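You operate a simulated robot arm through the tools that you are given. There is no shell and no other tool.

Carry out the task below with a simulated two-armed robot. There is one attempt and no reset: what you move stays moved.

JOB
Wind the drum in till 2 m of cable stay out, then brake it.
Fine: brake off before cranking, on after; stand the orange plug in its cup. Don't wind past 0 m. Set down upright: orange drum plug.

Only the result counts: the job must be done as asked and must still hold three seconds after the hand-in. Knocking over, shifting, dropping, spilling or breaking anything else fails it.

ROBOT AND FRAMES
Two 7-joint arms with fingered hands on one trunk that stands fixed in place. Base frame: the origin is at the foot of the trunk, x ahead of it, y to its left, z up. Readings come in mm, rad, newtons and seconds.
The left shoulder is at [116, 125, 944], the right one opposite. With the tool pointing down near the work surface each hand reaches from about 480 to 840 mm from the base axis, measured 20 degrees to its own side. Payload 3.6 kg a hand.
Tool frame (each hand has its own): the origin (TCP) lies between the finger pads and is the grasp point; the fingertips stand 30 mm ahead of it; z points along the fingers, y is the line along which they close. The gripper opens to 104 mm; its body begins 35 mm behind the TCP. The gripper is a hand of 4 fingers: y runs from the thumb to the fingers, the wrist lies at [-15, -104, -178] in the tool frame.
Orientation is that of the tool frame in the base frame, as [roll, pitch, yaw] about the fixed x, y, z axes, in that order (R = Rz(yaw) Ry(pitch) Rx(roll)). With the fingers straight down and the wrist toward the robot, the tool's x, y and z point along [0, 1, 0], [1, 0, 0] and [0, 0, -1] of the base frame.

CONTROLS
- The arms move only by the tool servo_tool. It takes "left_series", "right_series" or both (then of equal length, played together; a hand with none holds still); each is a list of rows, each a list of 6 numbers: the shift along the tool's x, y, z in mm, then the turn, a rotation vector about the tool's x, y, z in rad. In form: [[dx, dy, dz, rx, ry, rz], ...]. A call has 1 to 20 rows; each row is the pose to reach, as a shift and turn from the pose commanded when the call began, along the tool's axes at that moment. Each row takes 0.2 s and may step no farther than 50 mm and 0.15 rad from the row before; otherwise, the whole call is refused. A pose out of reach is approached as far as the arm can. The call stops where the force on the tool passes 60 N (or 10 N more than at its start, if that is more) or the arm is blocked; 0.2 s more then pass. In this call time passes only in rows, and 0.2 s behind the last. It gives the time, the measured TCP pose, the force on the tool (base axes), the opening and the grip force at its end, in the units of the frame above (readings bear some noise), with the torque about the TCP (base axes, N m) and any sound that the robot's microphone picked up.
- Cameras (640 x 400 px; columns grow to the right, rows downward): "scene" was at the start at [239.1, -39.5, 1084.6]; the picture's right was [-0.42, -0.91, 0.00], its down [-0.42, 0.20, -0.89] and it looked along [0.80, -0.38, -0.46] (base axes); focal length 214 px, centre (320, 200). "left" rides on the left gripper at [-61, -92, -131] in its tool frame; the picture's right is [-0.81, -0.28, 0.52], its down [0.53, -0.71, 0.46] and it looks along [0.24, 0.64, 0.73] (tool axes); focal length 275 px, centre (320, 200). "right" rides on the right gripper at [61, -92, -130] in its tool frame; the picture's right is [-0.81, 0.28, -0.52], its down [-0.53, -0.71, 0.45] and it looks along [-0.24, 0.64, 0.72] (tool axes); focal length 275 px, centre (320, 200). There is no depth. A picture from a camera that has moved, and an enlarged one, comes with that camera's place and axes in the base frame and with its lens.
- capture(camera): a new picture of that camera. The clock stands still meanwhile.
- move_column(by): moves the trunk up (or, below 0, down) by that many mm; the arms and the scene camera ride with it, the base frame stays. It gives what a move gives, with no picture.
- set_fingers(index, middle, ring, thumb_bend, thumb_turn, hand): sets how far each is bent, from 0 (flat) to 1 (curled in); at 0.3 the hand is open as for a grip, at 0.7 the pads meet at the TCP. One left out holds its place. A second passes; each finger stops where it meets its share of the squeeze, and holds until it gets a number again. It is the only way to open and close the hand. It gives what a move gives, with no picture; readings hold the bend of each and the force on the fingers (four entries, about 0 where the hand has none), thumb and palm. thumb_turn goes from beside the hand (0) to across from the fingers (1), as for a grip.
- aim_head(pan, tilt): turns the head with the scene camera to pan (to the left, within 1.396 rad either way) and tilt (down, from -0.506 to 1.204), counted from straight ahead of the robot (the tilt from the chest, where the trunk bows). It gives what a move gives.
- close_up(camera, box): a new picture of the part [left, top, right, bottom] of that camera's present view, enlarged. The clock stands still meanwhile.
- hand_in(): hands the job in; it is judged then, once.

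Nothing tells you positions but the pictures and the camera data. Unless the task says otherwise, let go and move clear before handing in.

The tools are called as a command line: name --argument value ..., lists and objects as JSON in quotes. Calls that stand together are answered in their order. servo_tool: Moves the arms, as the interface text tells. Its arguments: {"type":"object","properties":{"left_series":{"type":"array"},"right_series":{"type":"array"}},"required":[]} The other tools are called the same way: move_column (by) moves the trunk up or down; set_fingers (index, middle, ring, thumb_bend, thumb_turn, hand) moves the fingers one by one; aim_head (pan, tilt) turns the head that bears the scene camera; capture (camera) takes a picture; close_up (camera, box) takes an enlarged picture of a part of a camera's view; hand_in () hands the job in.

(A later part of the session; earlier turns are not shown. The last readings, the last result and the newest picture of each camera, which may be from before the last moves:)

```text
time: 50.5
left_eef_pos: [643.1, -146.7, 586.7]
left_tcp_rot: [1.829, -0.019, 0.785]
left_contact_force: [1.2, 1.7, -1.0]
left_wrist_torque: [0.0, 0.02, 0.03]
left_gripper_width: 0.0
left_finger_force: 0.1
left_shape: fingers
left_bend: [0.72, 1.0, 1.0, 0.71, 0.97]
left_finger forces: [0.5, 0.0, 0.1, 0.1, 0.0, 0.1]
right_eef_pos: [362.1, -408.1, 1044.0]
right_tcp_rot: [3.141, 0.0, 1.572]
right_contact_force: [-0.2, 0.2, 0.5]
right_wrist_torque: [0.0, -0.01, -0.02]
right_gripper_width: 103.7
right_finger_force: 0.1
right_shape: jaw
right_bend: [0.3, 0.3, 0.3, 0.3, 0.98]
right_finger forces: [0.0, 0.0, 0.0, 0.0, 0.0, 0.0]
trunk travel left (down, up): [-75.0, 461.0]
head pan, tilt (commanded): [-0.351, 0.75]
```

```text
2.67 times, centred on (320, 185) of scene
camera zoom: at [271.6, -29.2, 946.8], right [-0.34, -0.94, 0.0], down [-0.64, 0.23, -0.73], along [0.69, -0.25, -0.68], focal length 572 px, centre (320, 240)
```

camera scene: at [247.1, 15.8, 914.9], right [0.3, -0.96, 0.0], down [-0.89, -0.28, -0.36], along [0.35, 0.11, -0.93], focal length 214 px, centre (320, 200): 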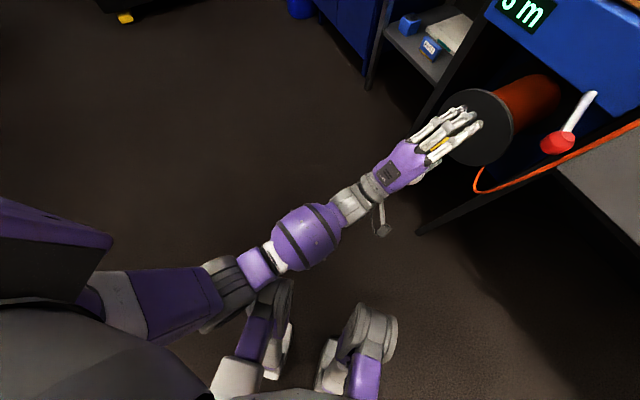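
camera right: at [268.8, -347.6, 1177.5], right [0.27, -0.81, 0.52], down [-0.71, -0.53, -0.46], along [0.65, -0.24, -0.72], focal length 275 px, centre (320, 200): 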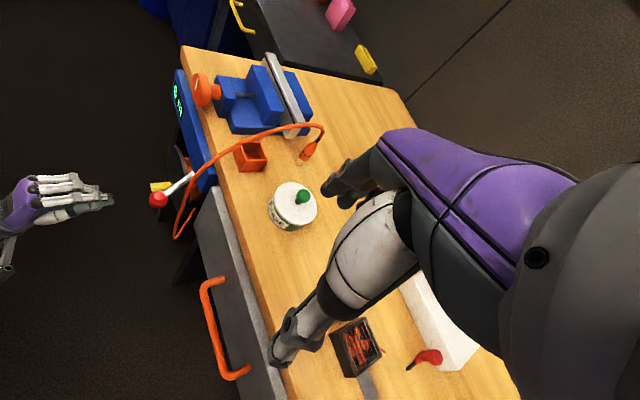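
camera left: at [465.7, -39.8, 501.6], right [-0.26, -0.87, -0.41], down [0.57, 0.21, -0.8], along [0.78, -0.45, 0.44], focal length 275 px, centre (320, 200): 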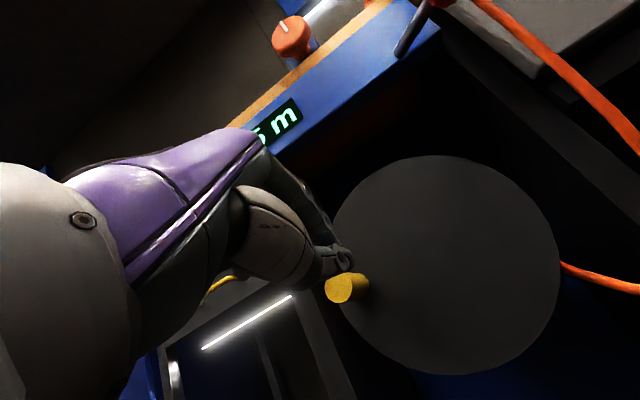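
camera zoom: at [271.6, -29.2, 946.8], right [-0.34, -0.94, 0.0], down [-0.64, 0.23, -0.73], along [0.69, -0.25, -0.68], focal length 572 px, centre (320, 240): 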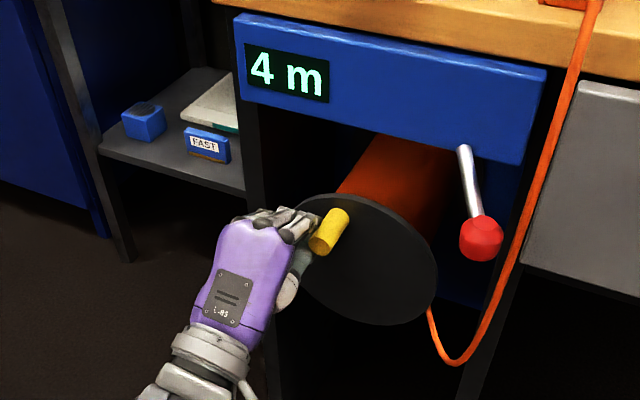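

Still 4 m at about 2.6 rad turned. I'll continue over the top, reading the display with the scene camera.

servo_tool --left_series '[[-4.2, 2.2, -0.7, 0, 0, 0], [-8.3, 4.4, -1.4, 0, 0, 0]]'

close_up --camera "scene" --box '[280, 110, 380, 230]'

servo_tool --left_series '[[-4.4, 1.7, -0.5, 0, 0, 0], [-8.9, 3.2, -1, 0, 0, 0]]'

close_up --camera "scene" --box '[280, 110, 380, 230]'

close_up --camera "left" --box '[220, 20, 500, 270]'

```text
time: 51.1
left_eef_pos: [635.9, -149.9, 591.4]
left_tcp_rot: [1.831, -0.019, 0.785]
left_contact_force: [1.6, 0.7, 0.2]
left_wrist_torque: [0.02, 0.0, 0.03]
left_gripper_width: 0.2
left_finger_force: 0.0
left_shape: fingers
left_bend: [0.72, 1.0, 1.0, 0.71, 0.97]
left_finger forces: [0.0, 0.0, 0.1, 0.0, 0.1, 0.1]
right_eef_pos: [361.9, -408.9, 1044.7]
right_tcp_rot: [-3.141, 0.001, 1.57]
right_contact_force: [0.2, 0.4, 0.1]
right_wrist_torque: [0.01, -0.01, 0.01]
right_gripper_width: 103.6
right_finger_force: 0.1
right_shape: jaw
right_bend: [0.3, 0.3, 0.3, 0.3, 0.98]
right_finger forces: [0.1, 0.0, 0.0, 0.0, 0.0, 0.1]
trunk travel left (down, up): [-75.0, 461.0]
head pan, tilt (commanded): [-0.351, 0.75]
```

```text
3.33 times, centred on (330, 170) of scene
camera zoom: at [271.6, -29.2, 946.8], right [-0.34, -0.94, 0.0], down [-0.64, 0.23, -0.73], along [0.69, -0.25, -0.68], focal length 715 px, centre (287, 300)
```

zoom: 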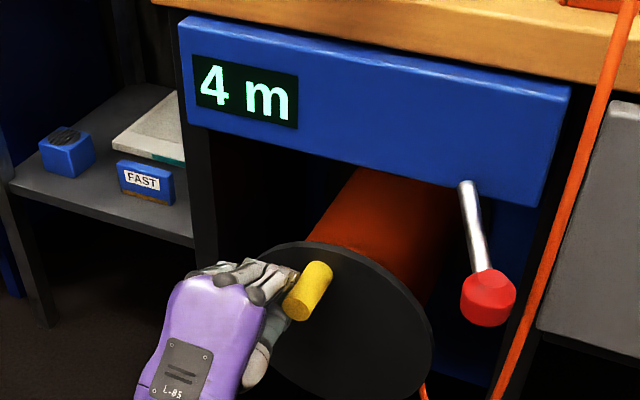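

```text
time: 51.7
left_eef_pos: [629.4, -157.1, 594.2]
left_tcp_rot: [1.828, -0.019, 0.786]
left_contact_force: [0.1, 1.7, -0.6]
left_wrist_torque: [0.03, 0.01, 0.02]
left_gripper_width: 0.0
left_finger_force: 0.0
left_shape: fingers
left_bend: [0.72, 1.0, 1.0, 0.71, 0.97]
left_finger forces: [0.1, 0.1, 0.1, 0.0, 0.0, 0.0]
right_eef_pos: [362.0, -409.7, 1045.0]
right_tcp_rot: [3.141, 0.001, 1.57]
right_contact_force: [0.5, 0.2, 0.1]
right_wrist_torque: [0.0, 0.02, 0.0]
right_gripper_width: 103.5
right_finger_force: 0.1
right_shape: jaw
right_bend: [0.3, 0.3, 0.3, 0.3, 0.98]
right_finger forces: [0.0, 0.1, 0.0, 0.1, 0.1, 0.1]
trunk travel left (down, up): [-75.0, 461.0]
head pan, tilt (commanded): [-0.351, 0.75]
```

```text
3.33 times, centred on (330, 170) of scene
camera zoom: at [271.6, -29.2, 946.8], right [-0.34, -0.94, 0.0], down [-0.64, 0.23, -0.73], along [0.69, -0.25, -0.68], focal length 715 px, centre (287, 300)
```

zoom: 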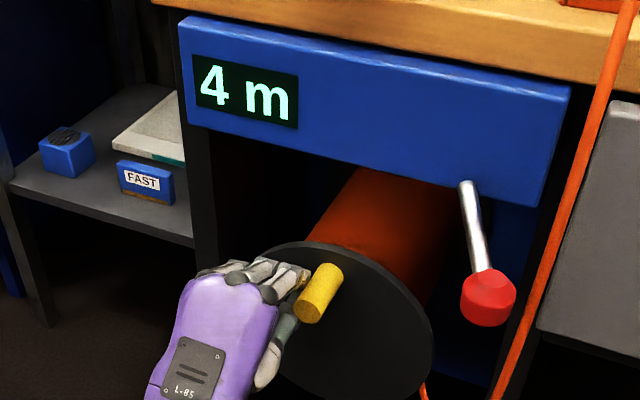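

```text
1.60 times, centred on (360, 145) of left
camera zoom: at [481.6, -94.3, 538.5], right [-0.26, -0.87, -0.41], down [0.57, 0.2, -0.8], along [0.78, -0.45, 0.44], focal length 440 px, centre (256, 288)
```

zoom: 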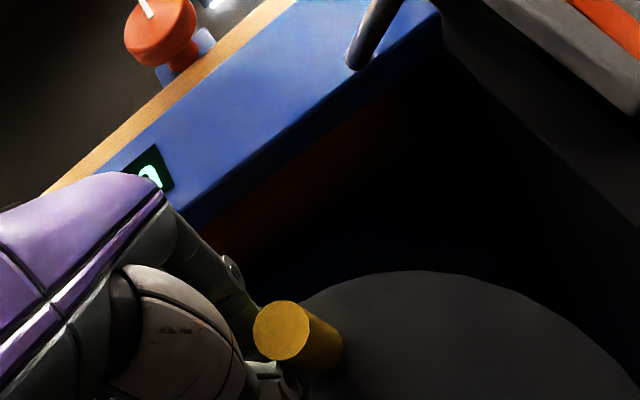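

The handle is at the top (about 2.89 rad turned) and the readout is still 4 m. I'll begin pushing it over to the right side, still in small steps.

servo_tool --left_series '[[-3.3, 1.3, -0.4, 0, 0, 0], [-6.6, 2.5, -0.8, 0, 0, 0]]'

close_up --camera "scene" --box '[280, 110, 380, 230]'

servo_tool --left_series '[[-3.1, 1, -0.35, 0, 0, 0], [-6.2, 2.1, -0.7, 0, 0, 0]]'

close_up --camera "scene" --box '[280, 110, 380, 230]'

close_up --camera "left" --box '[220, 20, 500, 270]'

```text
time: 52.3
left_eef_pos: [625.7, -160.8, 596.7]
left_tcp_rot: [1.83, -0.019, 0.783]
left_contact_force: [1.1, 0.6, -1.7]
left_wrist_torque: [0.04, -0.02, 0.06]
left_gripper_width: 0.0
left_finger_force: 0.0
left_shape: fingers
left_bend: [0.72, 1.0, 1.0, 0.7, 0.97]
left_finger forces: [0.0, 0.1, 0.1, 0.0, 0.1, 0.0]
right_eef_pos: [361.7, -410.3, 1045.2]
right_tcp_rot: [-3.14, 0.0, 1.57]
right_contact_force: [-0.5, 0.1, 0.6]
right_wrist_torque: [-0.03, -0.02, 0.0]
right_gripper_width: 103.7
right_finger_force: 0.1
right_shape: jaw
right_bend: [0.3, 0.3, 0.3, 0.3, 0.98]
right_finger forces: [0.0, 0.0, 0.0, 0.0, 0.0, 0.1]
trunk travel left (down, up): [-75.0, 461.0]
head pan, tilt (commanded): [-0.351, 0.75]
```

```text
3.33 times, centred on (330, 170) of scene
camera zoom: at [271.7, -29.2, 946.8], right [-0.34, -0.94, 0.0], down [-0.64, 0.23, -0.73], along [0.69, -0.25, -0.68], focal length 715 px, centre (287, 300)
```

zoom: 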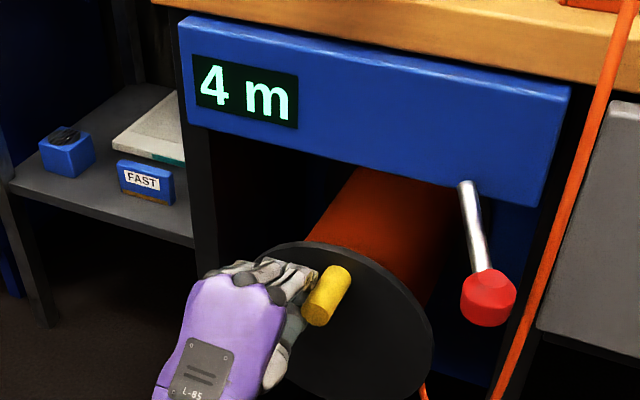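

```text
time: 52.9
left_eef_pos: [622.1, -166.3, 598.8]
left_tcp_rot: [1.83, -0.019, 0.785]
left_contact_force: [1.2, 1.3, -3.5]
left_wrist_torque: [0.07, 0.0, 0.0]
left_gripper_width: 0.0
left_finger_force: 1.9
left_shape: fingers
left_bend: [0.72, 1.0, 1.0, 0.7, 0.97]
left_finger forces: [0.1, 0.0, 0.1, 0.1, 3.6, 0.0]
right_eef_pos: [362.5, -409.7, 1043.9]
right_tcp_rot: [3.14, 0.0, 1.571]
right_contact_force: [-0.3, 0.6, 0.0]
right_wrist_torque: [0.0, 0.02, 0.03]
right_gripper_width: 103.7
right_finger_force: 0.1
right_shape: jaw
right_bend: [0.3, 0.3, 0.3, 0.3, 0.98]
right_finger forces: [0.0, 0.0, 0.0, 0.0, 0.1, 0.0]
trunk travel left (down, up): [-75.0, 461.0]
head pan, tilt (commanded): [-0.351, 0.75]
```

```text
3.33 times, centred on (330, 170) of scene
camera zoom: at [271.7, -29.2, 946.8], right [-0.34, -0.94, 0.0], down [-0.64, 0.23, -0.73], along [0.69, -0.25, -0.68], focal length 715 px, centre (287, 300)
```

zoom: 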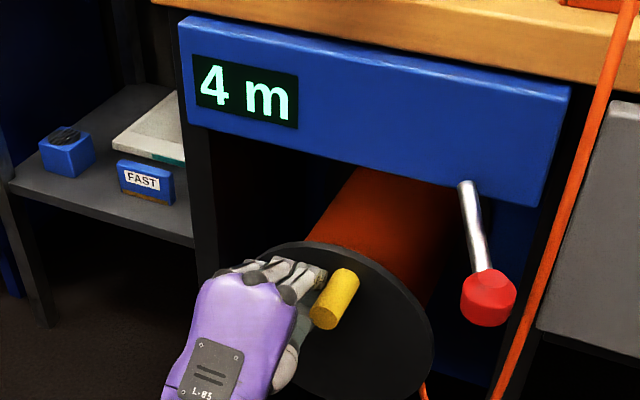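

```text
1.60 times, centred on (360, 145) of left
camera zoom: at [472.3, -103.5, 543.5], right [-0.26, -0.87, -0.41], down [0.57, 0.21, -0.8], along [0.78, -0.45, 0.44], focal length 440 px, centre (256, 288)
```

zoom: 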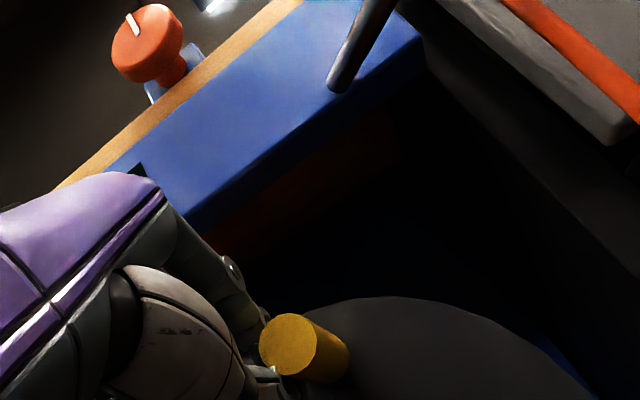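

Still 4 m at about 3.1 rad. I'll continue with small steps down the right side.

servo_tool --left_series '[[-3.1, 0.8, -0.3, 0, 0, 0], [-6.3, 1.6, -0.6, 0, 0, 0]]'

close_up --camera "scene" --box '[280, 110, 380, 230]'

servo_tool --left_series '[[-3.2, 0.5, -0.2, 0, 0, 0], [-6.4, 1.1, -0.4, 0, 0, 0]]'

close_up --camera "scene" --box '[280, 110, 380, 230]'

close_up --camera "left" --box '[220, 20, 500, 270]'

```text
time: 53.5
left_eef_pos: [617.5, -169.8, 601.5]
left_tcp_rot: [1.831, -0.019, 0.785]
left_contact_force: [1.3, 1.4, -3.4]
left_wrist_torque: [0.06, -0.02, 0.03]
left_gripper_width: 0.0
left_finger_force: 1.9
left_shape: fingers
left_bend: [0.72, 1.0, 1.0, 0.69, 0.98]
left_finger forces: [0.0, 0.0, 0.1, 0.0, 4.0, 0.0]
right_eef_pos: [361.4, -408.7, 1043.1]
right_tcp_rot: [3.141, 0.001, 1.571]
right_contact_force: [-0.4, 0.1, 0.6]
right_wrist_torque: [0.02, 0.03, 0.02]
right_gripper_width: 103.7
right_finger_force: 0.0
right_shape: jaw
right_bend: [0.3, 0.3, 0.3, 0.3, 0.98]
right_finger forces: [0.1, 0.1, 0.0, 0.0, 0.0, 0.1]
trunk travel left (down, up): [-75.0, 461.0]
head pan, tilt (commanded): [-0.351, 0.75]
```

```text
3.33 times, centred on (330, 170) of scene
camera zoom: at [271.8, -29.2, 946.8], right [-0.34, -0.94, 0.0], down [-0.64, 0.23, -0.73], along [0.69, -0.25, -0.68], focal length 715 px, centre (287, 300)
```

zoom: 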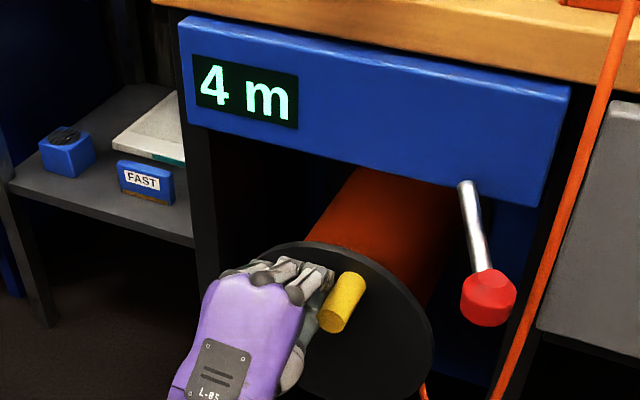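

```text
time: 54.1
left_eef_pos: [612.0, -175.4, 601.8]
left_tcp_rot: [1.829, -0.019, 0.784]
left_contact_force: [2.8, 2.1, -2.9]
left_wrist_torque: [0.03, -0.06, -0.01]
left_gripper_width: 0.0
left_finger_force: 1.3
left_shape: fingers
left_bend: [0.72, 1.0, 1.0, 0.69, 0.98]
left_finger forces: [0.0, 0.0, 0.0, 0.0, 2.3, 0.0]
right_eef_pos: [361.9, -409.4, 1043.8]
right_tcp_rot: [-3.14, 0.001, 1.572]
right_contact_force: [0.1, 0.3, 1.2]
right_wrist_torque: [0.0, -0.03, -0.01]
right_gripper_width: 103.6
right_finger_force: 0.0
right_shape: jaw
right_bend: [0.3, 0.3, 0.3, 0.3, 0.98]
right_finger forces: [0.1, 0.0, 0.0, 0.0, 0.1, 0.1]
trunk travel left (down, up): [-75.0, 461.0]
head pan, tilt (commanded): [-0.351, 0.75]
```

```text
3.33 times, centred on (330, 170) of scene
camera zoom: at [271.7, -29.2, 946.8], right [-0.34, -0.94, 0.0], down [-0.64, 0.23, -0.73], along [0.69, -0.25, -0.68], focal length 715 px, centre (287, 300)
```

zoom: 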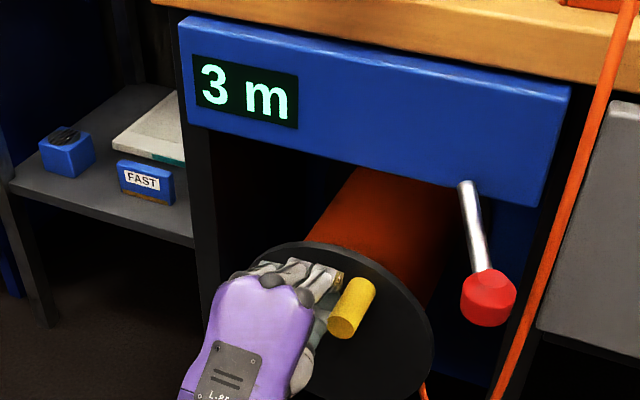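

```text
1.60 times, centred on (360, 145) of left
camera zoom: at [463.7, -112.0, 546.2], right [-0.26, -0.87, -0.41], down [0.57, 0.2, -0.8], along [0.78, -0.45, 0.44], focal length 440 px, centre (256, 288)
```

zoom: 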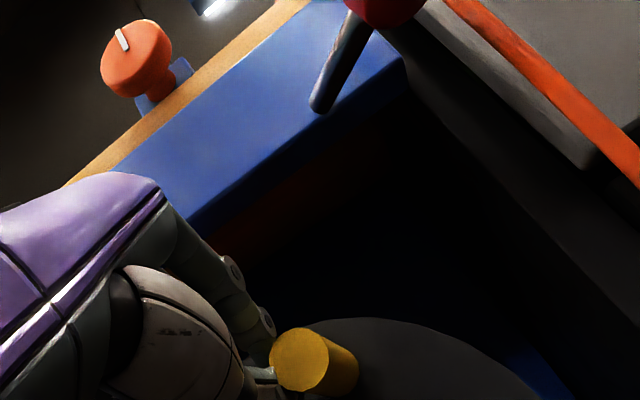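

The readout is now 3 m, at about 3.3 rad turned; that fits roughly 0.77 m per rad with a rounded display. I'll continue down the right side toward 2 m, checking for clearance from the lever.

servo_tool --left_series '[[-6.8, 0.1, -0.2, 0, 0, 0], [-12.8, 0.2, -0.3, 0, 0, 0], [-19, -0.3, -0.4, 0, 0, 0], [-24.8, -1.2, -0.3, 0, 0, 0]]'

close_up --camera "scene" --box '[280, 110, 400, 240]'

close_up --camera "right" --box '[80, 110, 220, 240]'

close_up --camera "left" --box '[220, 50, 500, 300]'

```text
time: 55.1
left_eef_pos: [593.7, -193.2, 601.0]
left_tcp_rot: [1.828, -0.018, 0.783]
left_contact_force: [1.2, 0.2, 1.1]
left_wrist_torque: [0.0, 0.01, 0.03]
left_gripper_width: 0.2
left_finger_force: 0.7
left_shape: fingers
left_bend: [0.72, 1.0, 1.0, 0.71, 0.98]
left_finger forces: [0.0, 0.1, 0.1, 0.0, 1.3, 0.0]
right_eef_pos: [361.4, -408.7, 1044.4]
right_tcp_rot: [-3.141, 0.0, 1.571]
right_contact_force: [0.6, -0.2, 0.2]
right_wrist_torque: [0.02, -0.01, -0.03]
right_gripper_width: 103.8
right_finger_force: 0.1
right_shape: jaw
right_bend: [0.3, 0.3, 0.3, 0.3, 0.98]
right_finger forces: [0.0, 0.0, 0.0, 0.0, 0.0, 0.0]
trunk travel left (down, up): [-75.0, 461.0]
head pan, tilt (commanded): [-0.351, 0.75]
```

```text
3.08 times, centred on (340, 175) of scene
camera zoom: at [271.5, -29.2, 946.9], right [-0.34, -0.94, 0.0], down [-0.64, 0.23, -0.73], along [0.69, -0.25, -0.68], focal length 660 px, centre (258, 277)
```

zoom: 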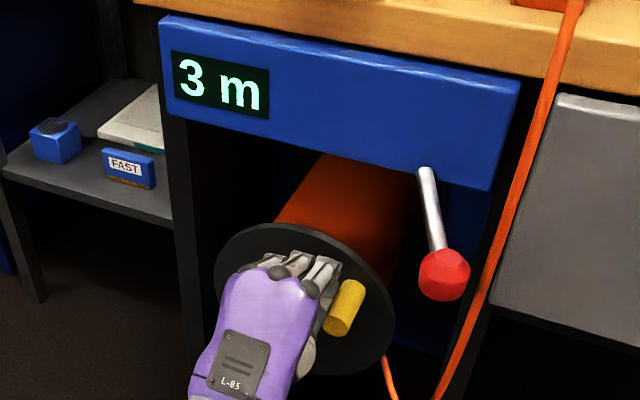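

```text
3.08 times, centred on (150, 175) of right
camera zoom: at [270.1, -347.5, 1175.1], right [0.28, -0.81, 0.52], down [-0.71, -0.53, -0.45], along [0.64, -0.24, -0.72], focal length 847 px, centre (843, 277)
```

zoom: 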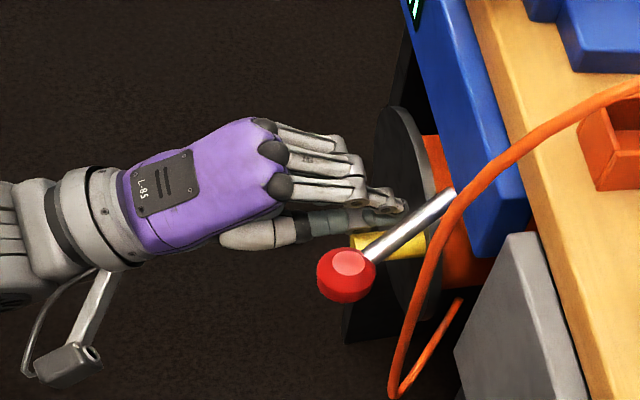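

```text
1.60 times, centred on (360, 175) of left
camera zoom: at [444.4, -129.3, 544.6], right [-0.26, -0.87, -0.41], down [0.57, 0.2, -0.8], along [0.78, -0.45, 0.44], focal length 440 px, centre (256, 240)
```

zoom: 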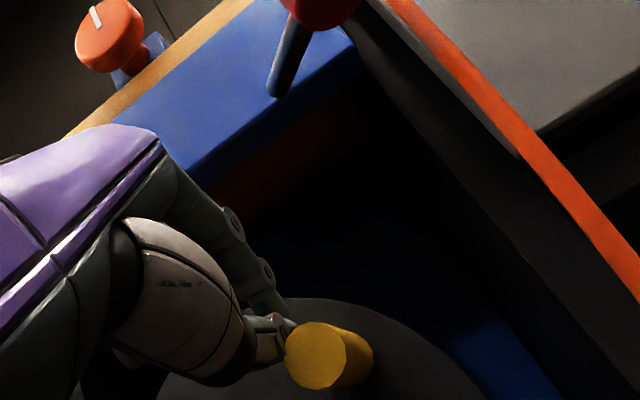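

The handle is at the upper right (about 3.8 rad turned) and still 3 m, with the lever well clear. I'll push it on down.

servo_tool --left_series '[[-5, -3, 0.7, 0, 0, 0], [-9.7, -5.7, 1.3, 0, 0, 0], [-14.2, -9.1, 2.1, 0, 0, 0], [-17.7, -13.3, 3.1, 0, 0, 0]]'

close_up --camera "scene" --box '[280, 110, 400, 240]'

close_up --camera "left" --box '[220, 100, 500, 350]'

```text
time: 56.1
left_eef_pos: [581.1, -205.1, 585.8]
left_tcp_rot: [1.831, -0.02, 0.787]
left_contact_force: [0.6, 0.0, 1.0]
left_wrist_torque: [-0.01, -0.04, 0.01]
left_gripper_width: 0.2
left_finger_force: 0.7
left_shape: fingers
left_bend: [0.72, 1.0, 1.0, 0.71, 0.98]
left_finger forces: [0.0, 0.0, 0.1, 0.0, 1.2, 0.0]
right_eef_pos: [360.9, -408.8, 1044.0]
right_tcp_rot: [-3.14, -0.001, 1.572]
right_contact_force: [-0.4, -0.1, 1.0]
right_wrist_torque: [-0.05, 0.02, 0.0]
right_gripper_width: 104.0
right_finger_force: 0.1
right_shape: jaw
right_bend: [0.3, 0.3, 0.3, 0.3, 0.98]
right_finger forces: [0.1, 0.0, 0.0, 0.0, 0.0, 0.1]
trunk travel left (down, up): [-75.0, 461.0]
head pan, tilt (commanded): [-0.351, 0.75]
```

```text
3.08 times, centred on (340, 175) of scene
camera zoom: at [271.5, -29.2, 946.9], right [-0.34, -0.94, 0.0], down [-0.64, 0.23, -0.73], along [0.69, -0.25, -0.68], focal length 660 px, centre (258, 277)
```

zoom: 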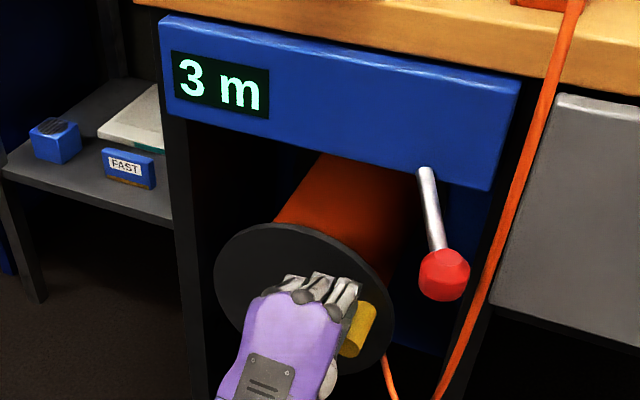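

```text
1.60 times, centred on (360, 225) of left
camera zoom: at [432.0, -141.4, 530.0], right [-0.26, -0.87, -0.41], down [0.57, 0.21, -0.8], along [0.78, -0.45, 0.44], focal length 440 px, centre (256, 160)
```

zoom: 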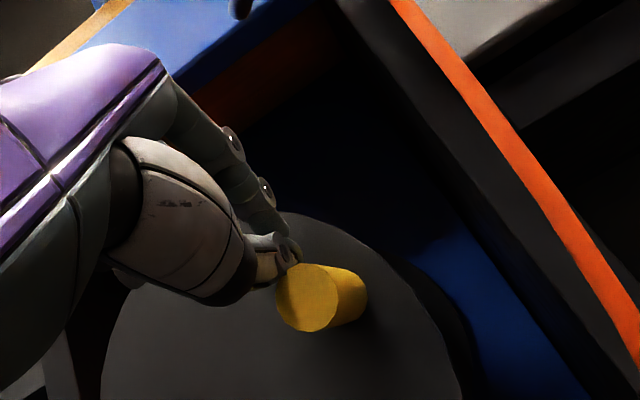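

Still 3 m at about 4.1 rad. I'll take finer steps now to catch the change to 2 m.

servo_tool --left_series '[[-1.2, -6.2, 1.6, 0, 0, 0], [-3.4, -11.4, 2.9, 0, 0, 0]]'

close_up --camera "scene" --box '[280, 110, 400, 240]'

servo_tool --left_series '[[-1, -3.9, 1, 0, 0, 0], [-1.6, -5.8, 1.5, 0, 0, 0]]'

close_up --camera "scene" --box '[280, 110, 400, 240]'

close_up --camera "left" --box '[220, 100, 500, 350]'

```text
time: 56.7
left_eef_pos: [579.4, -206.5, 575.4]
left_tcp_rot: [1.827, -0.019, 0.784]
left_contact_force: [0.9, -0.1, 0.6]
left_wrist_torque: [-0.02, -0.01, -0.01]
left_gripper_width: 0.1
left_finger_force: 0.9
left_shape: fingers
left_bend: [0.72, 1.0, 1.0, 0.71, 0.98]
left_finger forces: [0.1, 0.0, 0.0, 0.0, 1.3, 0.1]
right_eef_pos: [361.9, -408.1, 1043.7]
right_tcp_rot: [-3.141, 0.0, 1.57]
right_contact_force: [0.0, 0.0, 0.3]
right_wrist_torque: [0.0, 0.01, 0.01]
right_gripper_width: 103.8
right_finger_force: 0.0
right_shape: jaw
right_bend: [0.3, 0.3, 0.3, 0.3, 0.98]
right_finger forces: [0.1, 0.0, 0.1, 0.0, 0.0, 0.1]
trunk travel left (down, up): [-75.0, 461.0]
head pan, tilt (commanded): [-0.351, 0.75]
```

```text
3.08 times, centred on (340, 175) of scene
camera zoom: at [271.5, -29.2, 946.9], right [-0.34, -0.94, 0.0], down [-0.64, 0.23, -0.73], along [0.69, -0.25, -0.68], focal length 660 px, centre (258, 277)
```

zoom: 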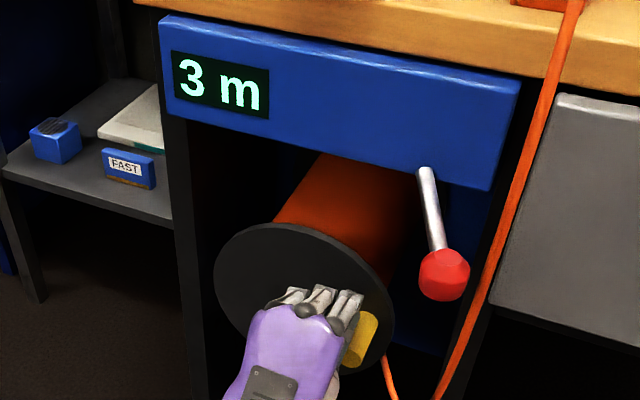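

```text
time: 57.3
left_eef_pos: [578.4, -205.8, 567.7]
left_tcp_rot: [1.828, -0.019, 0.784]
left_contact_force: [0.3, 1.2, 1.2]
left_wrist_torque: [0.0, 0.0, -0.01]
left_gripper_width: 0.0
left_finger_force: 0.3
left_shape: fingers
left_bend: [0.72, 1.0, 1.0, 0.71, 0.98]
left_finger forces: [0.1, 0.0, 0.0, 0.1, 1.4, 0.1]
right_eef_pos: [361.1, -408.6, 1044.3]
right_tcp_rot: [3.141, 0.0, 1.571]
right_contact_force: [-0.3, 0.0, 0.2]
right_wrist_torque: [-0.01, 0.04, 0.03]
right_gripper_width: 103.8
right_finger_force: 0.1
right_shape: jaw
right_bend: [0.3, 0.3, 0.3, 0.3, 0.98]
right_finger forces: [0.0, 0.0, 0.0, 0.0, 0.1, 0.0]
trunk travel left (down, up): [-75.0, 461.0]
head pan, tilt (commanded): [-0.351, 0.75]
```

```text
3.08 times, centred on (340, 175) of scene
camera zoom: at [271.5, -29.2, 946.9], right [-0.34, -0.94, 0.0], down [-0.64, 0.23, -0.73], along [0.69, -0.25, -0.68], focal length 660 px, centre (258, 277)
```

zoom: 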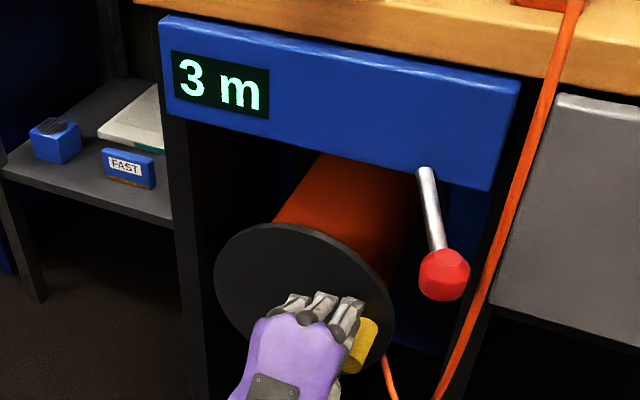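

```text
1.60 times, centred on (360, 225) of left
camera zoom: at [428.9, -144.0, 511.7], right [-0.26, -0.87, -0.41], down [0.57, 0.21, -0.8], along [0.78, -0.45, 0.44], focal length 440 px, centre (256, 160)
```

zoom: 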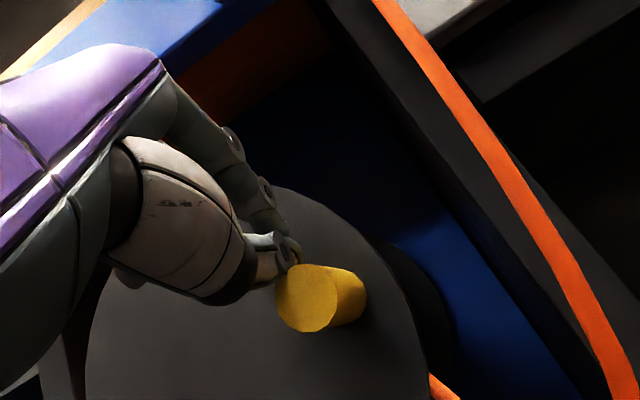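

Still 3 m at about 4.38 rad. More small steps follow.

servo_tool --left_series '[[-0.4, -4, 1, 0, 0, 0]]'

close_up --camera "scene" --box '[280, 110, 400, 240]'

servo_tool --left_series '[[-0.3, -4, 1, 0, 0, 0]]'

close_up --camera "scene" --box '[280, 110, 400, 240]'

close_up --camera "left" --box '[220, 100, 500, 350]'

```text
time: 57.7
left_eef_pos: [577.0, -207.5, 562.8]
left_tcp_rot: [1.829, -0.019, 0.785]
left_contact_force: [0.5, -0.2, 1.1]
left_wrist_torque: [0.02, -0.01, -0.03]
left_gripper_width: 0.0
left_finger_force: 0.8
left_shape: fingers
left_bend: [0.72, 1.0, 1.0, 0.71, 0.98]
left_finger forces: [0.0, 0.0, 0.0, 0.0, 1.2, 0.1]
right_eef_pos: [361.0, -409.0, 1044.7]
right_tcp_rot: [-3.141, 0.001, 1.571]
right_contact_force: [0.3, -0.4, 0.3]
right_wrist_torque: [0.01, 0.03, 0.02]
right_gripper_width: 103.8
right_finger_force: 0.0
right_shape: jaw
right_bend: [0.3, 0.3, 0.3, 0.3, 0.98]
right_finger forces: [0.0, 0.0, 0.0, 0.1, 0.1, 0.0]
trunk travel left (down, up): [-75.0, 461.0]
head pan, tilt (commanded): [-0.351, 0.75]
```

```text
3.08 times, centred on (340, 175) of scene
camera zoom: at [271.5, -29.2, 946.9], right [-0.34, -0.94, 0.0], down [-0.64, 0.23, -0.73], along [0.69, -0.25, -0.68], focal length 660 px, centre (258, 277)
```

zoom: 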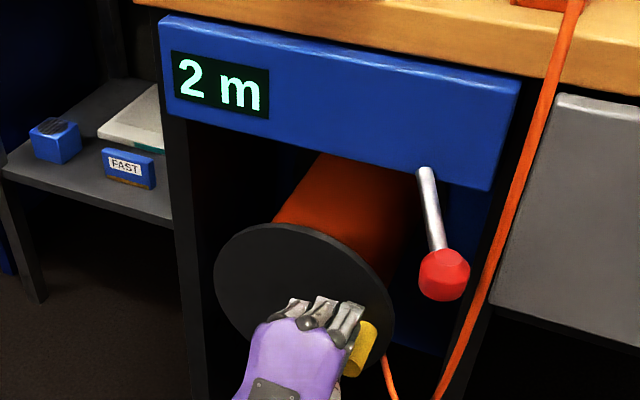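

```text
time: 58.1
left_eef_pos: [577.7, -208.4, 559.7]
left_tcp_rot: [1.83, -0.019, 0.785]
left_contact_force: [0.3, 0.7, 0.7]
left_wrist_torque: [-0.02, 0.03, -0.02]
left_gripper_width: 0.2
left_finger_force: 0.6
left_shape: fingers
left_bend: [0.72, 1.0, 1.0, 0.71, 0.98]
left_finger forces: [0.1, 0.1, 0.0, 0.1, 1.2, 0.1]
right_eef_pos: [362.1, -409.0, 1045.3]
right_tcp_rot: [-3.141, -0.001, 1.569]
right_contact_force: [0.3, 0.1, 0.3]
right_wrist_torque: [-0.01, 0.0, -0.01]
right_gripper_width: 103.6
right_finger_force: 0.1
right_shape: jaw
right_bend: [0.3, 0.3, 0.3, 0.3, 0.98]
right_finger forces: [0.1, 0.0, 0.0, 0.1, 0.0, 0.1]
trunk travel left (down, up): [-75.0, 461.0]
head pan, tilt (commanded): [-0.351, 0.75]
```

```text
3.08 times, centred on (340, 175) of scene
camera zoom: at [271.4, -29.2, 946.9], right [-0.34, -0.94, 0.0], down [-0.64, 0.23, -0.73], along [0.69, -0.25, -0.68], focal length 660 px, centre (258, 277)
```

zoom: 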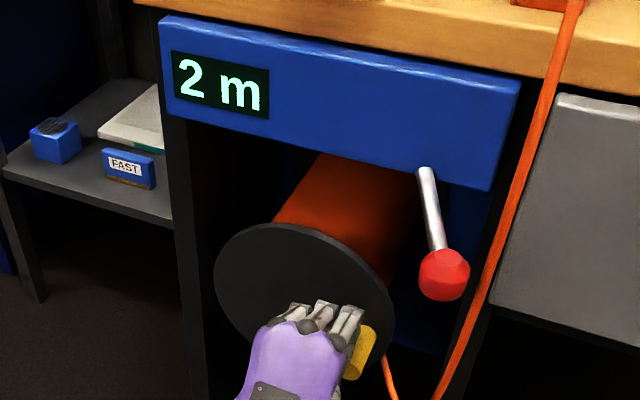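

```text
1.60 times, centred on (360, 225) of left
camera zoom: at [428.0, -144.6, 503.4], right [-0.26, -0.87, -0.41], down [0.57, 0.21, -0.8], along [0.78, -0.45, 0.44], focal length 440 px, centre (256, 160)
```

zoom: 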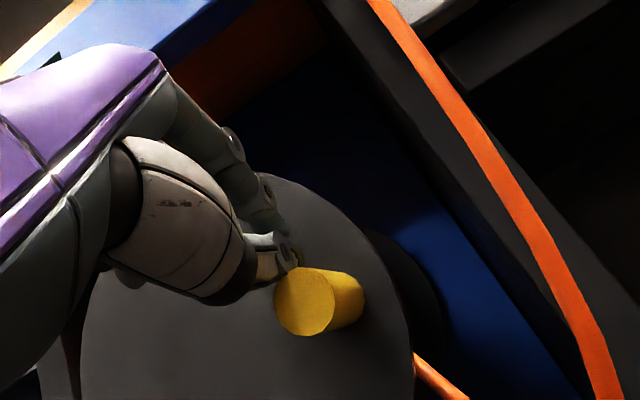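

The readout switched to 2 m at about 4.4 rad turned. The changes at about 0.63, 1.9, 3.15 and 4.4 rad fit a rounded display at 5 m per turn from 6.0 m, so exactly 2.0 m lies about 0.6 rad past this change. I'll push on toward that, checking as I go.

servo_tool --left_series '[[0.8, -4.4, 1.2, 0, 0, 0], [0, -10.1, 2.7, 0, 0, 0], [0.3, -15.8, 4.2, 0, 0, 0], [1.2, -21.2, 5.7, 0, 0, 0]]'

close_up --camera "scene" --box '[280, 110, 400, 240]'

close_up --camera "left" --box '[220, 100, 500, 350]'

```text
time: 59.1
left_eef_pos: [578.2, -207.0, 538.6]
left_tcp_rot: [1.83, -0.02, 0.786]
left_contact_force: [0.1, 0.1, 0.8]
left_wrist_torque: [0.04, -0.01, -0.01]
left_gripper_width: 0.0
left_finger_force: 0.8
left_shape: fingers
left_bend: [0.72, 1.0, 1.0, 0.71, 0.98]
left_finger forces: [0.0, 0.0, 0.1, 0.1, 1.4, 0.0]
right_eef_pos: [362.0, -408.6, 1044.5]
right_tcp_rot: [3.141, 0.0, 1.571]
right_contact_force: [-0.7, -0.5, 0.3]
right_wrist_torque: [-0.01, 0.02, 0.02]
right_gripper_width: 103.7
right_finger_force: 0.0
right_shape: jaw
right_bend: [0.3, 0.3, 0.3, 0.3, 0.98]
right_finger forces: [0.0, 0.0, 0.1, 0.0, 0.0, 0.0]
trunk travel left (down, up): [-75.0, 461.0]
head pan, tilt (commanded): [-0.351, 0.75]
```

```text
3.08 times, centred on (340, 175) of scene
camera zoom: at [271.4, -29.2, 946.9], right [-0.34, -0.94, 0.0], down [-0.64, 0.23, -0.73], along [0.69, -0.25, -0.68], focal length 660 px, centre (258, 277)
```

zoom: 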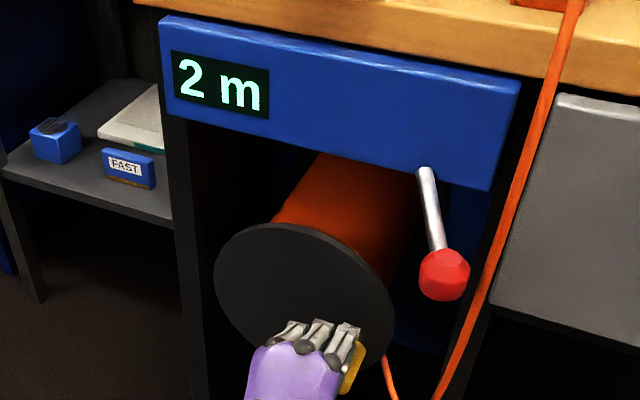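

```text
1.60 times, centred on (360, 225) of left
camera zoom: at [429.1, -143.8, 481.7], right [-0.26, -0.87, -0.41], down [0.57, 0.2, -0.8], along [0.78, -0.45, 0.44], focal length 440 px, centre (256, 160)
```

zoom: 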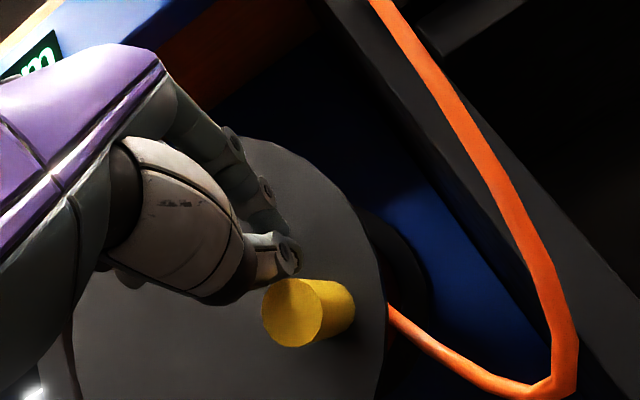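

By my estimate the counter is now near 2.1 m. One more small push of about 0.15 rad brings it to 2.0 m.

servo_tool --left_series '[[1.2, -3.6, 1, 0, 0, 0], [2.6, -7.3, 2, 0, 0, 0]]'

close_up --camera "left" --box '[220, 100, 500, 350]'

close_up --camera "scene" --box '[280, 110, 400, 240]'

```text
time: 59.7
left_eef_pos: [580.6, -204.0, 531.0]
left_tcp_rot: [1.827, -0.019, 0.786]
left_contact_force: [0.5, 0.1, 1.6]
left_wrist_torque: [-0.02, 0.03, -0.02]
left_gripper_width: 0.0
left_finger_force: 1.1
left_shape: fingers
left_bend: [0.72, 1.0, 1.0, 0.71, 0.98]
left_finger forces: [0.0, 0.0, 0.1, 0.1, 1.6, 0.0]
right_eef_pos: [360.5, -408.0, 1044.7]
right_tcp_rot: [-3.139, -0.001, 1.571]
right_contact_force: [-0.4, -0.2, 0.2]
right_wrist_torque: [0.01, 0.0, -0.01]
right_gripper_width: 103.4
right_finger_force: 0.0
right_shape: jaw
right_bend: [0.3, 0.3, 0.3, 0.3, 0.98]
right_finger forces: [0.0, 0.1, 0.0, 0.0, 0.1, 0.0]
trunk travel left (down, up): [-75.0, 461.0]
head pan, tilt (commanded): [-0.351, 0.75]
```

```text
1.60 times, centred on (360, 225) of left
camera zoom: at [431.2, -141.7, 475.0], right [-0.26, -0.87, -0.41], down [0.57, 0.2, -0.8], along [0.78, -0.45, 0.44], focal length 440 px, centre (256, 160)
```

zoom: 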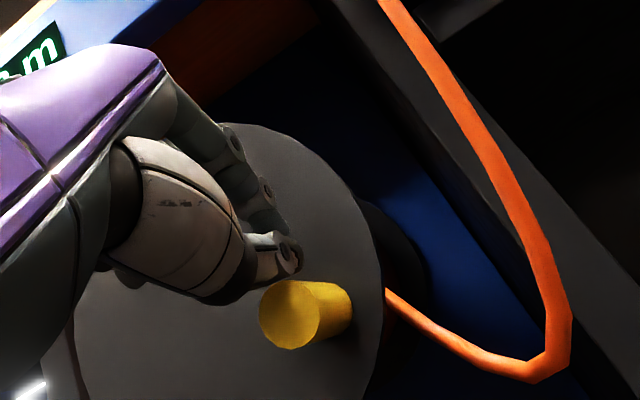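

```text
3.08 times, centred on (340, 175) of scene
camera zoom: at [271.4, -29.2, 946.9], right [-0.34, -0.94, 0.0], down [-0.64, 0.23, -0.73], along [0.69, -0.25, -0.68], focal length 660 px, centre (258, 277)
```

zoom: 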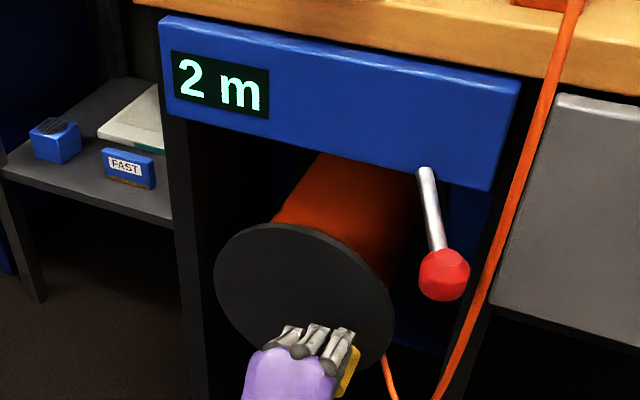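

The handle is at about 5.3 rad, which I make 2.02 m, and the readout shows 2 m. I'll lift the peg off the handle and back straight out, then check that the drum stays put.

servo_tool --left_series '[[0.1, 5, -1.3, 0, 0, 0], [0.5, 0, -20, 0, 0, 0], [1, -5.5, -40, 0, 0, 0], [1.5, -11, -60, 0, 0, 0], [2, -16.5, -81.5, 0, 0, 0]]'

capture --camera "left"

close_up --camera "scene" --box '[260, 110, 420, 260]'

close_up --camera "right" --box '[80, 110, 220, 240]'

```text
time: 60.9
left_eef_pos: [523.0, -144.3, 536.8]
left_tcp_rot: [1.83, -0.019, 0.784]
left_contact_force: [-0.6, -0.3, -1.0]
left_wrist_torque: [-0.01, 0.0, -0.02]
left_gripper_width: 0.0
left_finger_force: 0.0
left_shape: fingers
left_bend: [0.72, 1.0, 1.0, 0.71, 0.98]
left_finger forces: [0.0, 0.0, 0.0, 0.0, 0.0, 0.1]
right_eef_pos: [362.0, -409.6, 1044.3]
right_tcp_rot: [3.141, -0.001, 1.57]
right_contact_force: [0.0, 1.2, 0.3]
right_wrist_torque: [-0.03, 0.0, -0.02]
right_gripper_width: 103.8
right_finger_force: 0.0
right_shape: jaw
right_bend: [0.3, 0.3, 0.3, 0.3, 0.98]
right_finger forces: [0.1, 0.1, 0.0, 0.1, 0.0, 0.1]
trunk travel left (down, up): [-75.0, 461.0]
head pan, tilt (commanded): [-0.351, 0.75]
```

```text
taken
camera left: at [375.0, -80.8, 479.8], right [-0.26, -0.87, -0.41], down [0.57, 0.2, -0.8], along [0.78, -0.45, 0.44], focal length 275 px, centre (320, 200)
```

left: 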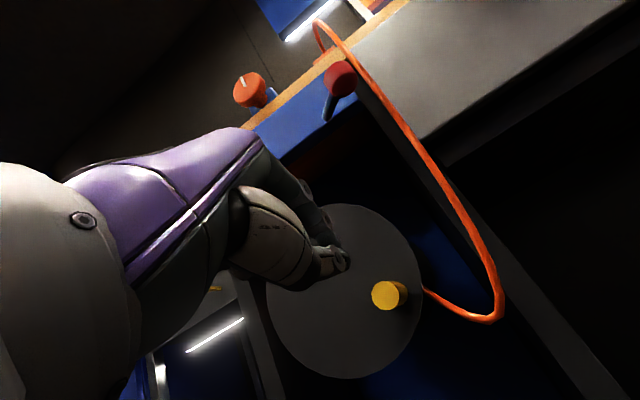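

```text
2.67 times, centred on (340, 185) of scene
camera zoom: at [271.5, -29.3, 946.9], right [-0.34, -0.94, 0.0], down [-0.64, 0.23, -0.73], along [0.69, -0.25, -0.68], focal length 572 px, centre (267, 240)
```

zoom: 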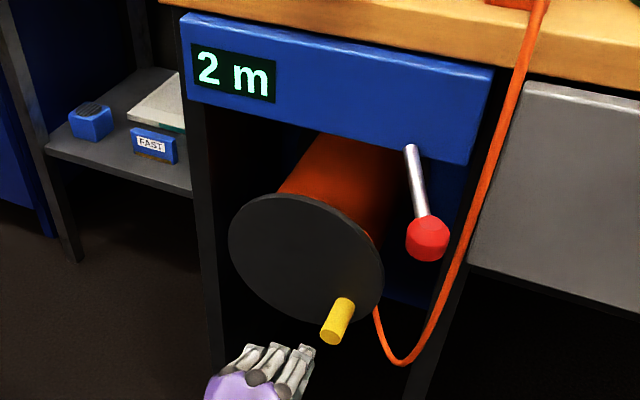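

```text
3.08 times, centred on (150, 175) of right
camera zoom: at [270.1, -347.6, 1175.1], right [0.28, -0.81, 0.52], down [-0.71, -0.53, -0.45], along [0.64, -0.24, -0.72], focal length 847 px, centre (843, 277)
```

zoom: 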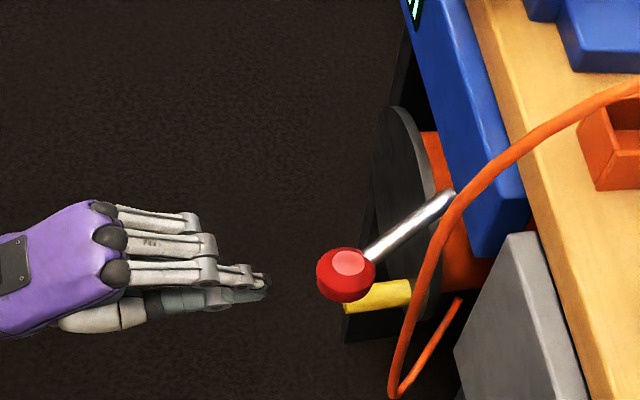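

The drum stays put at 2 m. I'll raise the trunk back up, which gives the left arm better room for the brake and suits the plug work afterwards.

move_column --by 100

aim_head --pan -0.4 --tilt 0.75

capture --camera "scene"

```text
time: 62.2
left_eef_pos: [523.3, -145.1, 634.9]
left_tcp_rot: [1.829, -0.018, 0.783]
left_contact_force: [-0.1, 0.9, 0.2]
left_wrist_torque: [-0.02, 0.0, 0.01]
left_gripper_width: 0.1
left_finger_force: 0.0
left_shape: fingers
left_bend: [0.72, 1.0, 1.0, 0.71, 0.98]
left_finger forces: [0.1, 0.1, 0.0, 0.0, 0.1, 0.0]
right_eef_pos: [361.7, -409.9, 1145.1]
right_tcp_rot: [3.14, -0.001, 1.571]
right_contact_force: [-0.4, 0.7, -0.4]
right_wrist_torque: [0.0, 0.02, -0.01]
right_gripper_width: 103.9
right_finger_force: 0.1
right_shape: jaw
right_bend: [0.3, 0.3, 0.3, 0.3, 0.98]
right_finger forces: [0.1, 0.0, 0.1, 0.1, 0.0, 0.1]
trunk travel left (down, up): [-175.0, 361.0]
head pan, tilt (commanded): [-0.351, 0.75]
```

```text
time: 62.8
left_eef_pos: [524.0, -144.4, 636.2]
left_tcp_rot: [1.831, -0.019, 0.785]
left_contact_force: [0.9, 0.4, 0.4]
left_wrist_torque: [0.03, -0.02, 0.01]
left_gripper_width: 0.0
left_finger_force: 0.0
left_shape: fingers
left_bend: [0.72, 1.0, 1.0, 0.71, 0.98]
left_finger forces: [0.0, 0.0, 0.1, 0.1, 0.0, 0.1]
right_eef_pos: [361.8, -409.4, 1144.6]
right_tcp_rot: [3.14, -0.001, 1.57]
right_contact_force: [0.1, 0.7, -0.6]
right_wrist_torque: [0.0, 0.03, -0.03]
right_gripper_width: 104.0
right_finger_force: 0.0
right_shape: jaw
right_bend: [0.3, 0.3, 0.3, 0.3, 0.98]
right_finger forces: [0.0, 0.1, 0.1, 0.0, 0.1, 0.0]
trunk travel left (down, up): [-175.0, 361.0]
head pan, tilt (commanded): [-0.4, 0.75]
```

```text
taken
camera scene: at [232.7, -33.0, 1061.0], right [-0.39, -0.92, 0.0], down [-0.63, 0.27, -0.73], along [0.67, -0.28, -0.68], focal length 214 px, centre (320, 200)
```

scene: 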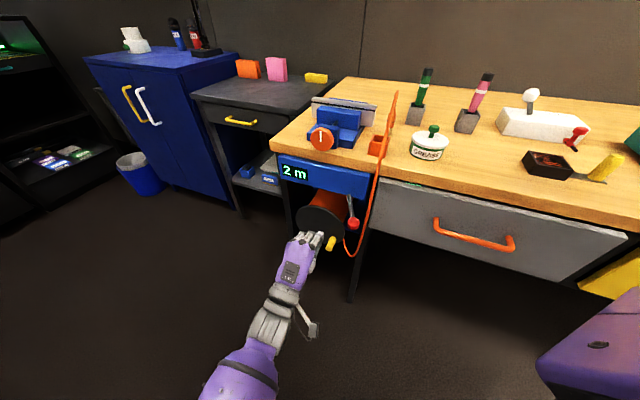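

Trunk is back up and the left hand is free. Now I'll move it, pinched peg first, to a point in front and to the right of the brake knob.

servo_tool --left_series '[[-26, 11.5, -4, 0, 0, 0], [-52, 23, -8, 0, 0, 0], [-78, 34.4, -12, 0, 0, 0], [-103.8, 45.8, -15, 0, 0, 0]]'

close_up --camera "scene" --box '[270, 140, 410, 280]'

capture --camera "left"

close_up --camera "right" --box '[80, 60, 260, 240]'

```text
time: 63.8
left_eef_pos: [448.0, -214.2, 681.1]
left_tcp_rot: [1.829, -0.021, 0.789]
left_contact_force: [0.5, 0.4, -0.1]
left_wrist_torque: [0.01, -0.01, -0.02]
left_gripper_width: 0.0
left_finger_force: 0.0
left_shape: fingers
left_bend: [0.72, 1.0, 1.0, 0.71, 0.98]
left_finger forces: [0.1, 0.1, 0.1, 0.1, 0.1, 0.0]
right_eef_pos: [361.3, -408.7, 1144.4]
right_tcp_rot: [-3.142, 0.0, 1.572]
right_contact_force: [0.3, 1.2, 0.1]
right_wrist_torque: [0.01, 0.0, 0.0]
right_gripper_width: 104.0
right_finger_force: 0.1
right_shape: jaw
right_bend: [0.3, 0.3, 0.3, 0.3, 0.98]
right_finger forces: [0.0, 0.0, 0.1, 0.0, 0.0, 0.1]
trunk travel left (down, up): [-175.0, 361.0]
head pan, tilt (commanded): [-0.4, 0.75]
```

```text
2.86 times, centred on (340, 210) of scene
camera zoom: at [232.6, -33.0, 1061.0], right [-0.39, -0.92, 0.0], down [-0.63, 0.27, -0.73], along [0.67, -0.28, -0.68], focal length 613 px, centre (263, 171)
```

zoom: 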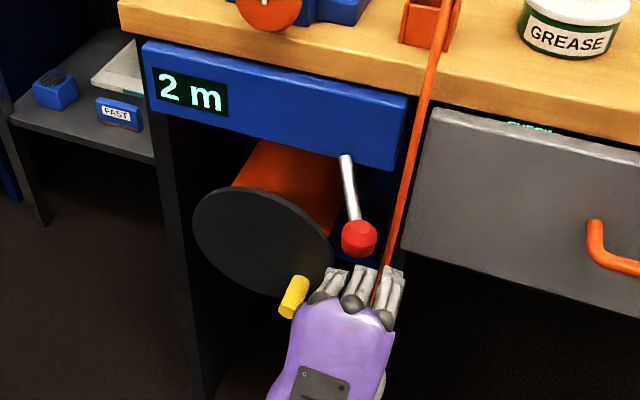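

```text
taken
camera left: at [298.5, -151.9, 624.8], right [-0.26, -0.87, -0.41], down [0.57, 0.21, -0.8], along [0.78, -0.45, 0.44], focal length 275 px, centre (320, 200)
```

left: 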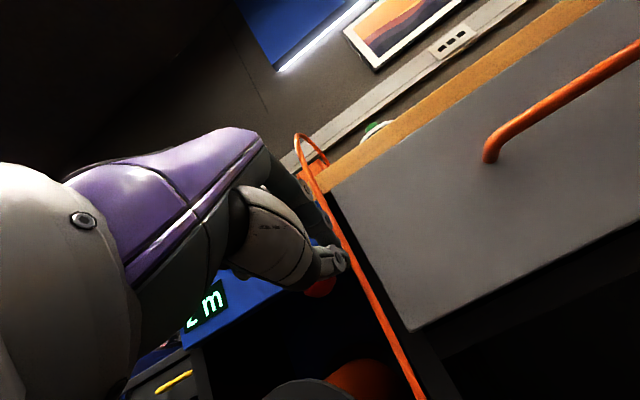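

```text
2.22 times, centred on (170, 150) of right
camera zoom: at [269.9, -347.6, 1275.2], right [0.28, -0.81, 0.52], down [-0.71, -0.53, -0.46], along [0.64, -0.24, -0.72], focal length 612 px, centre (653, 311)
```

zoom: 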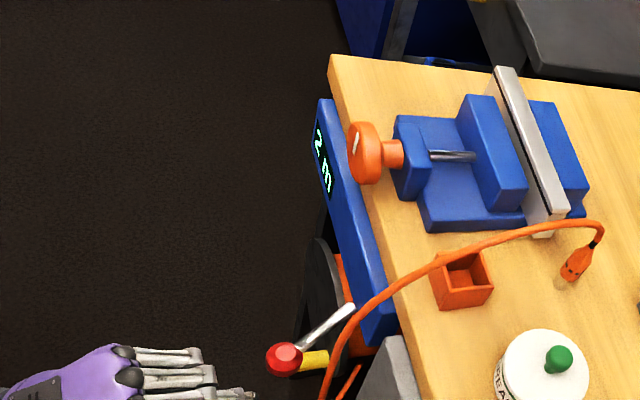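

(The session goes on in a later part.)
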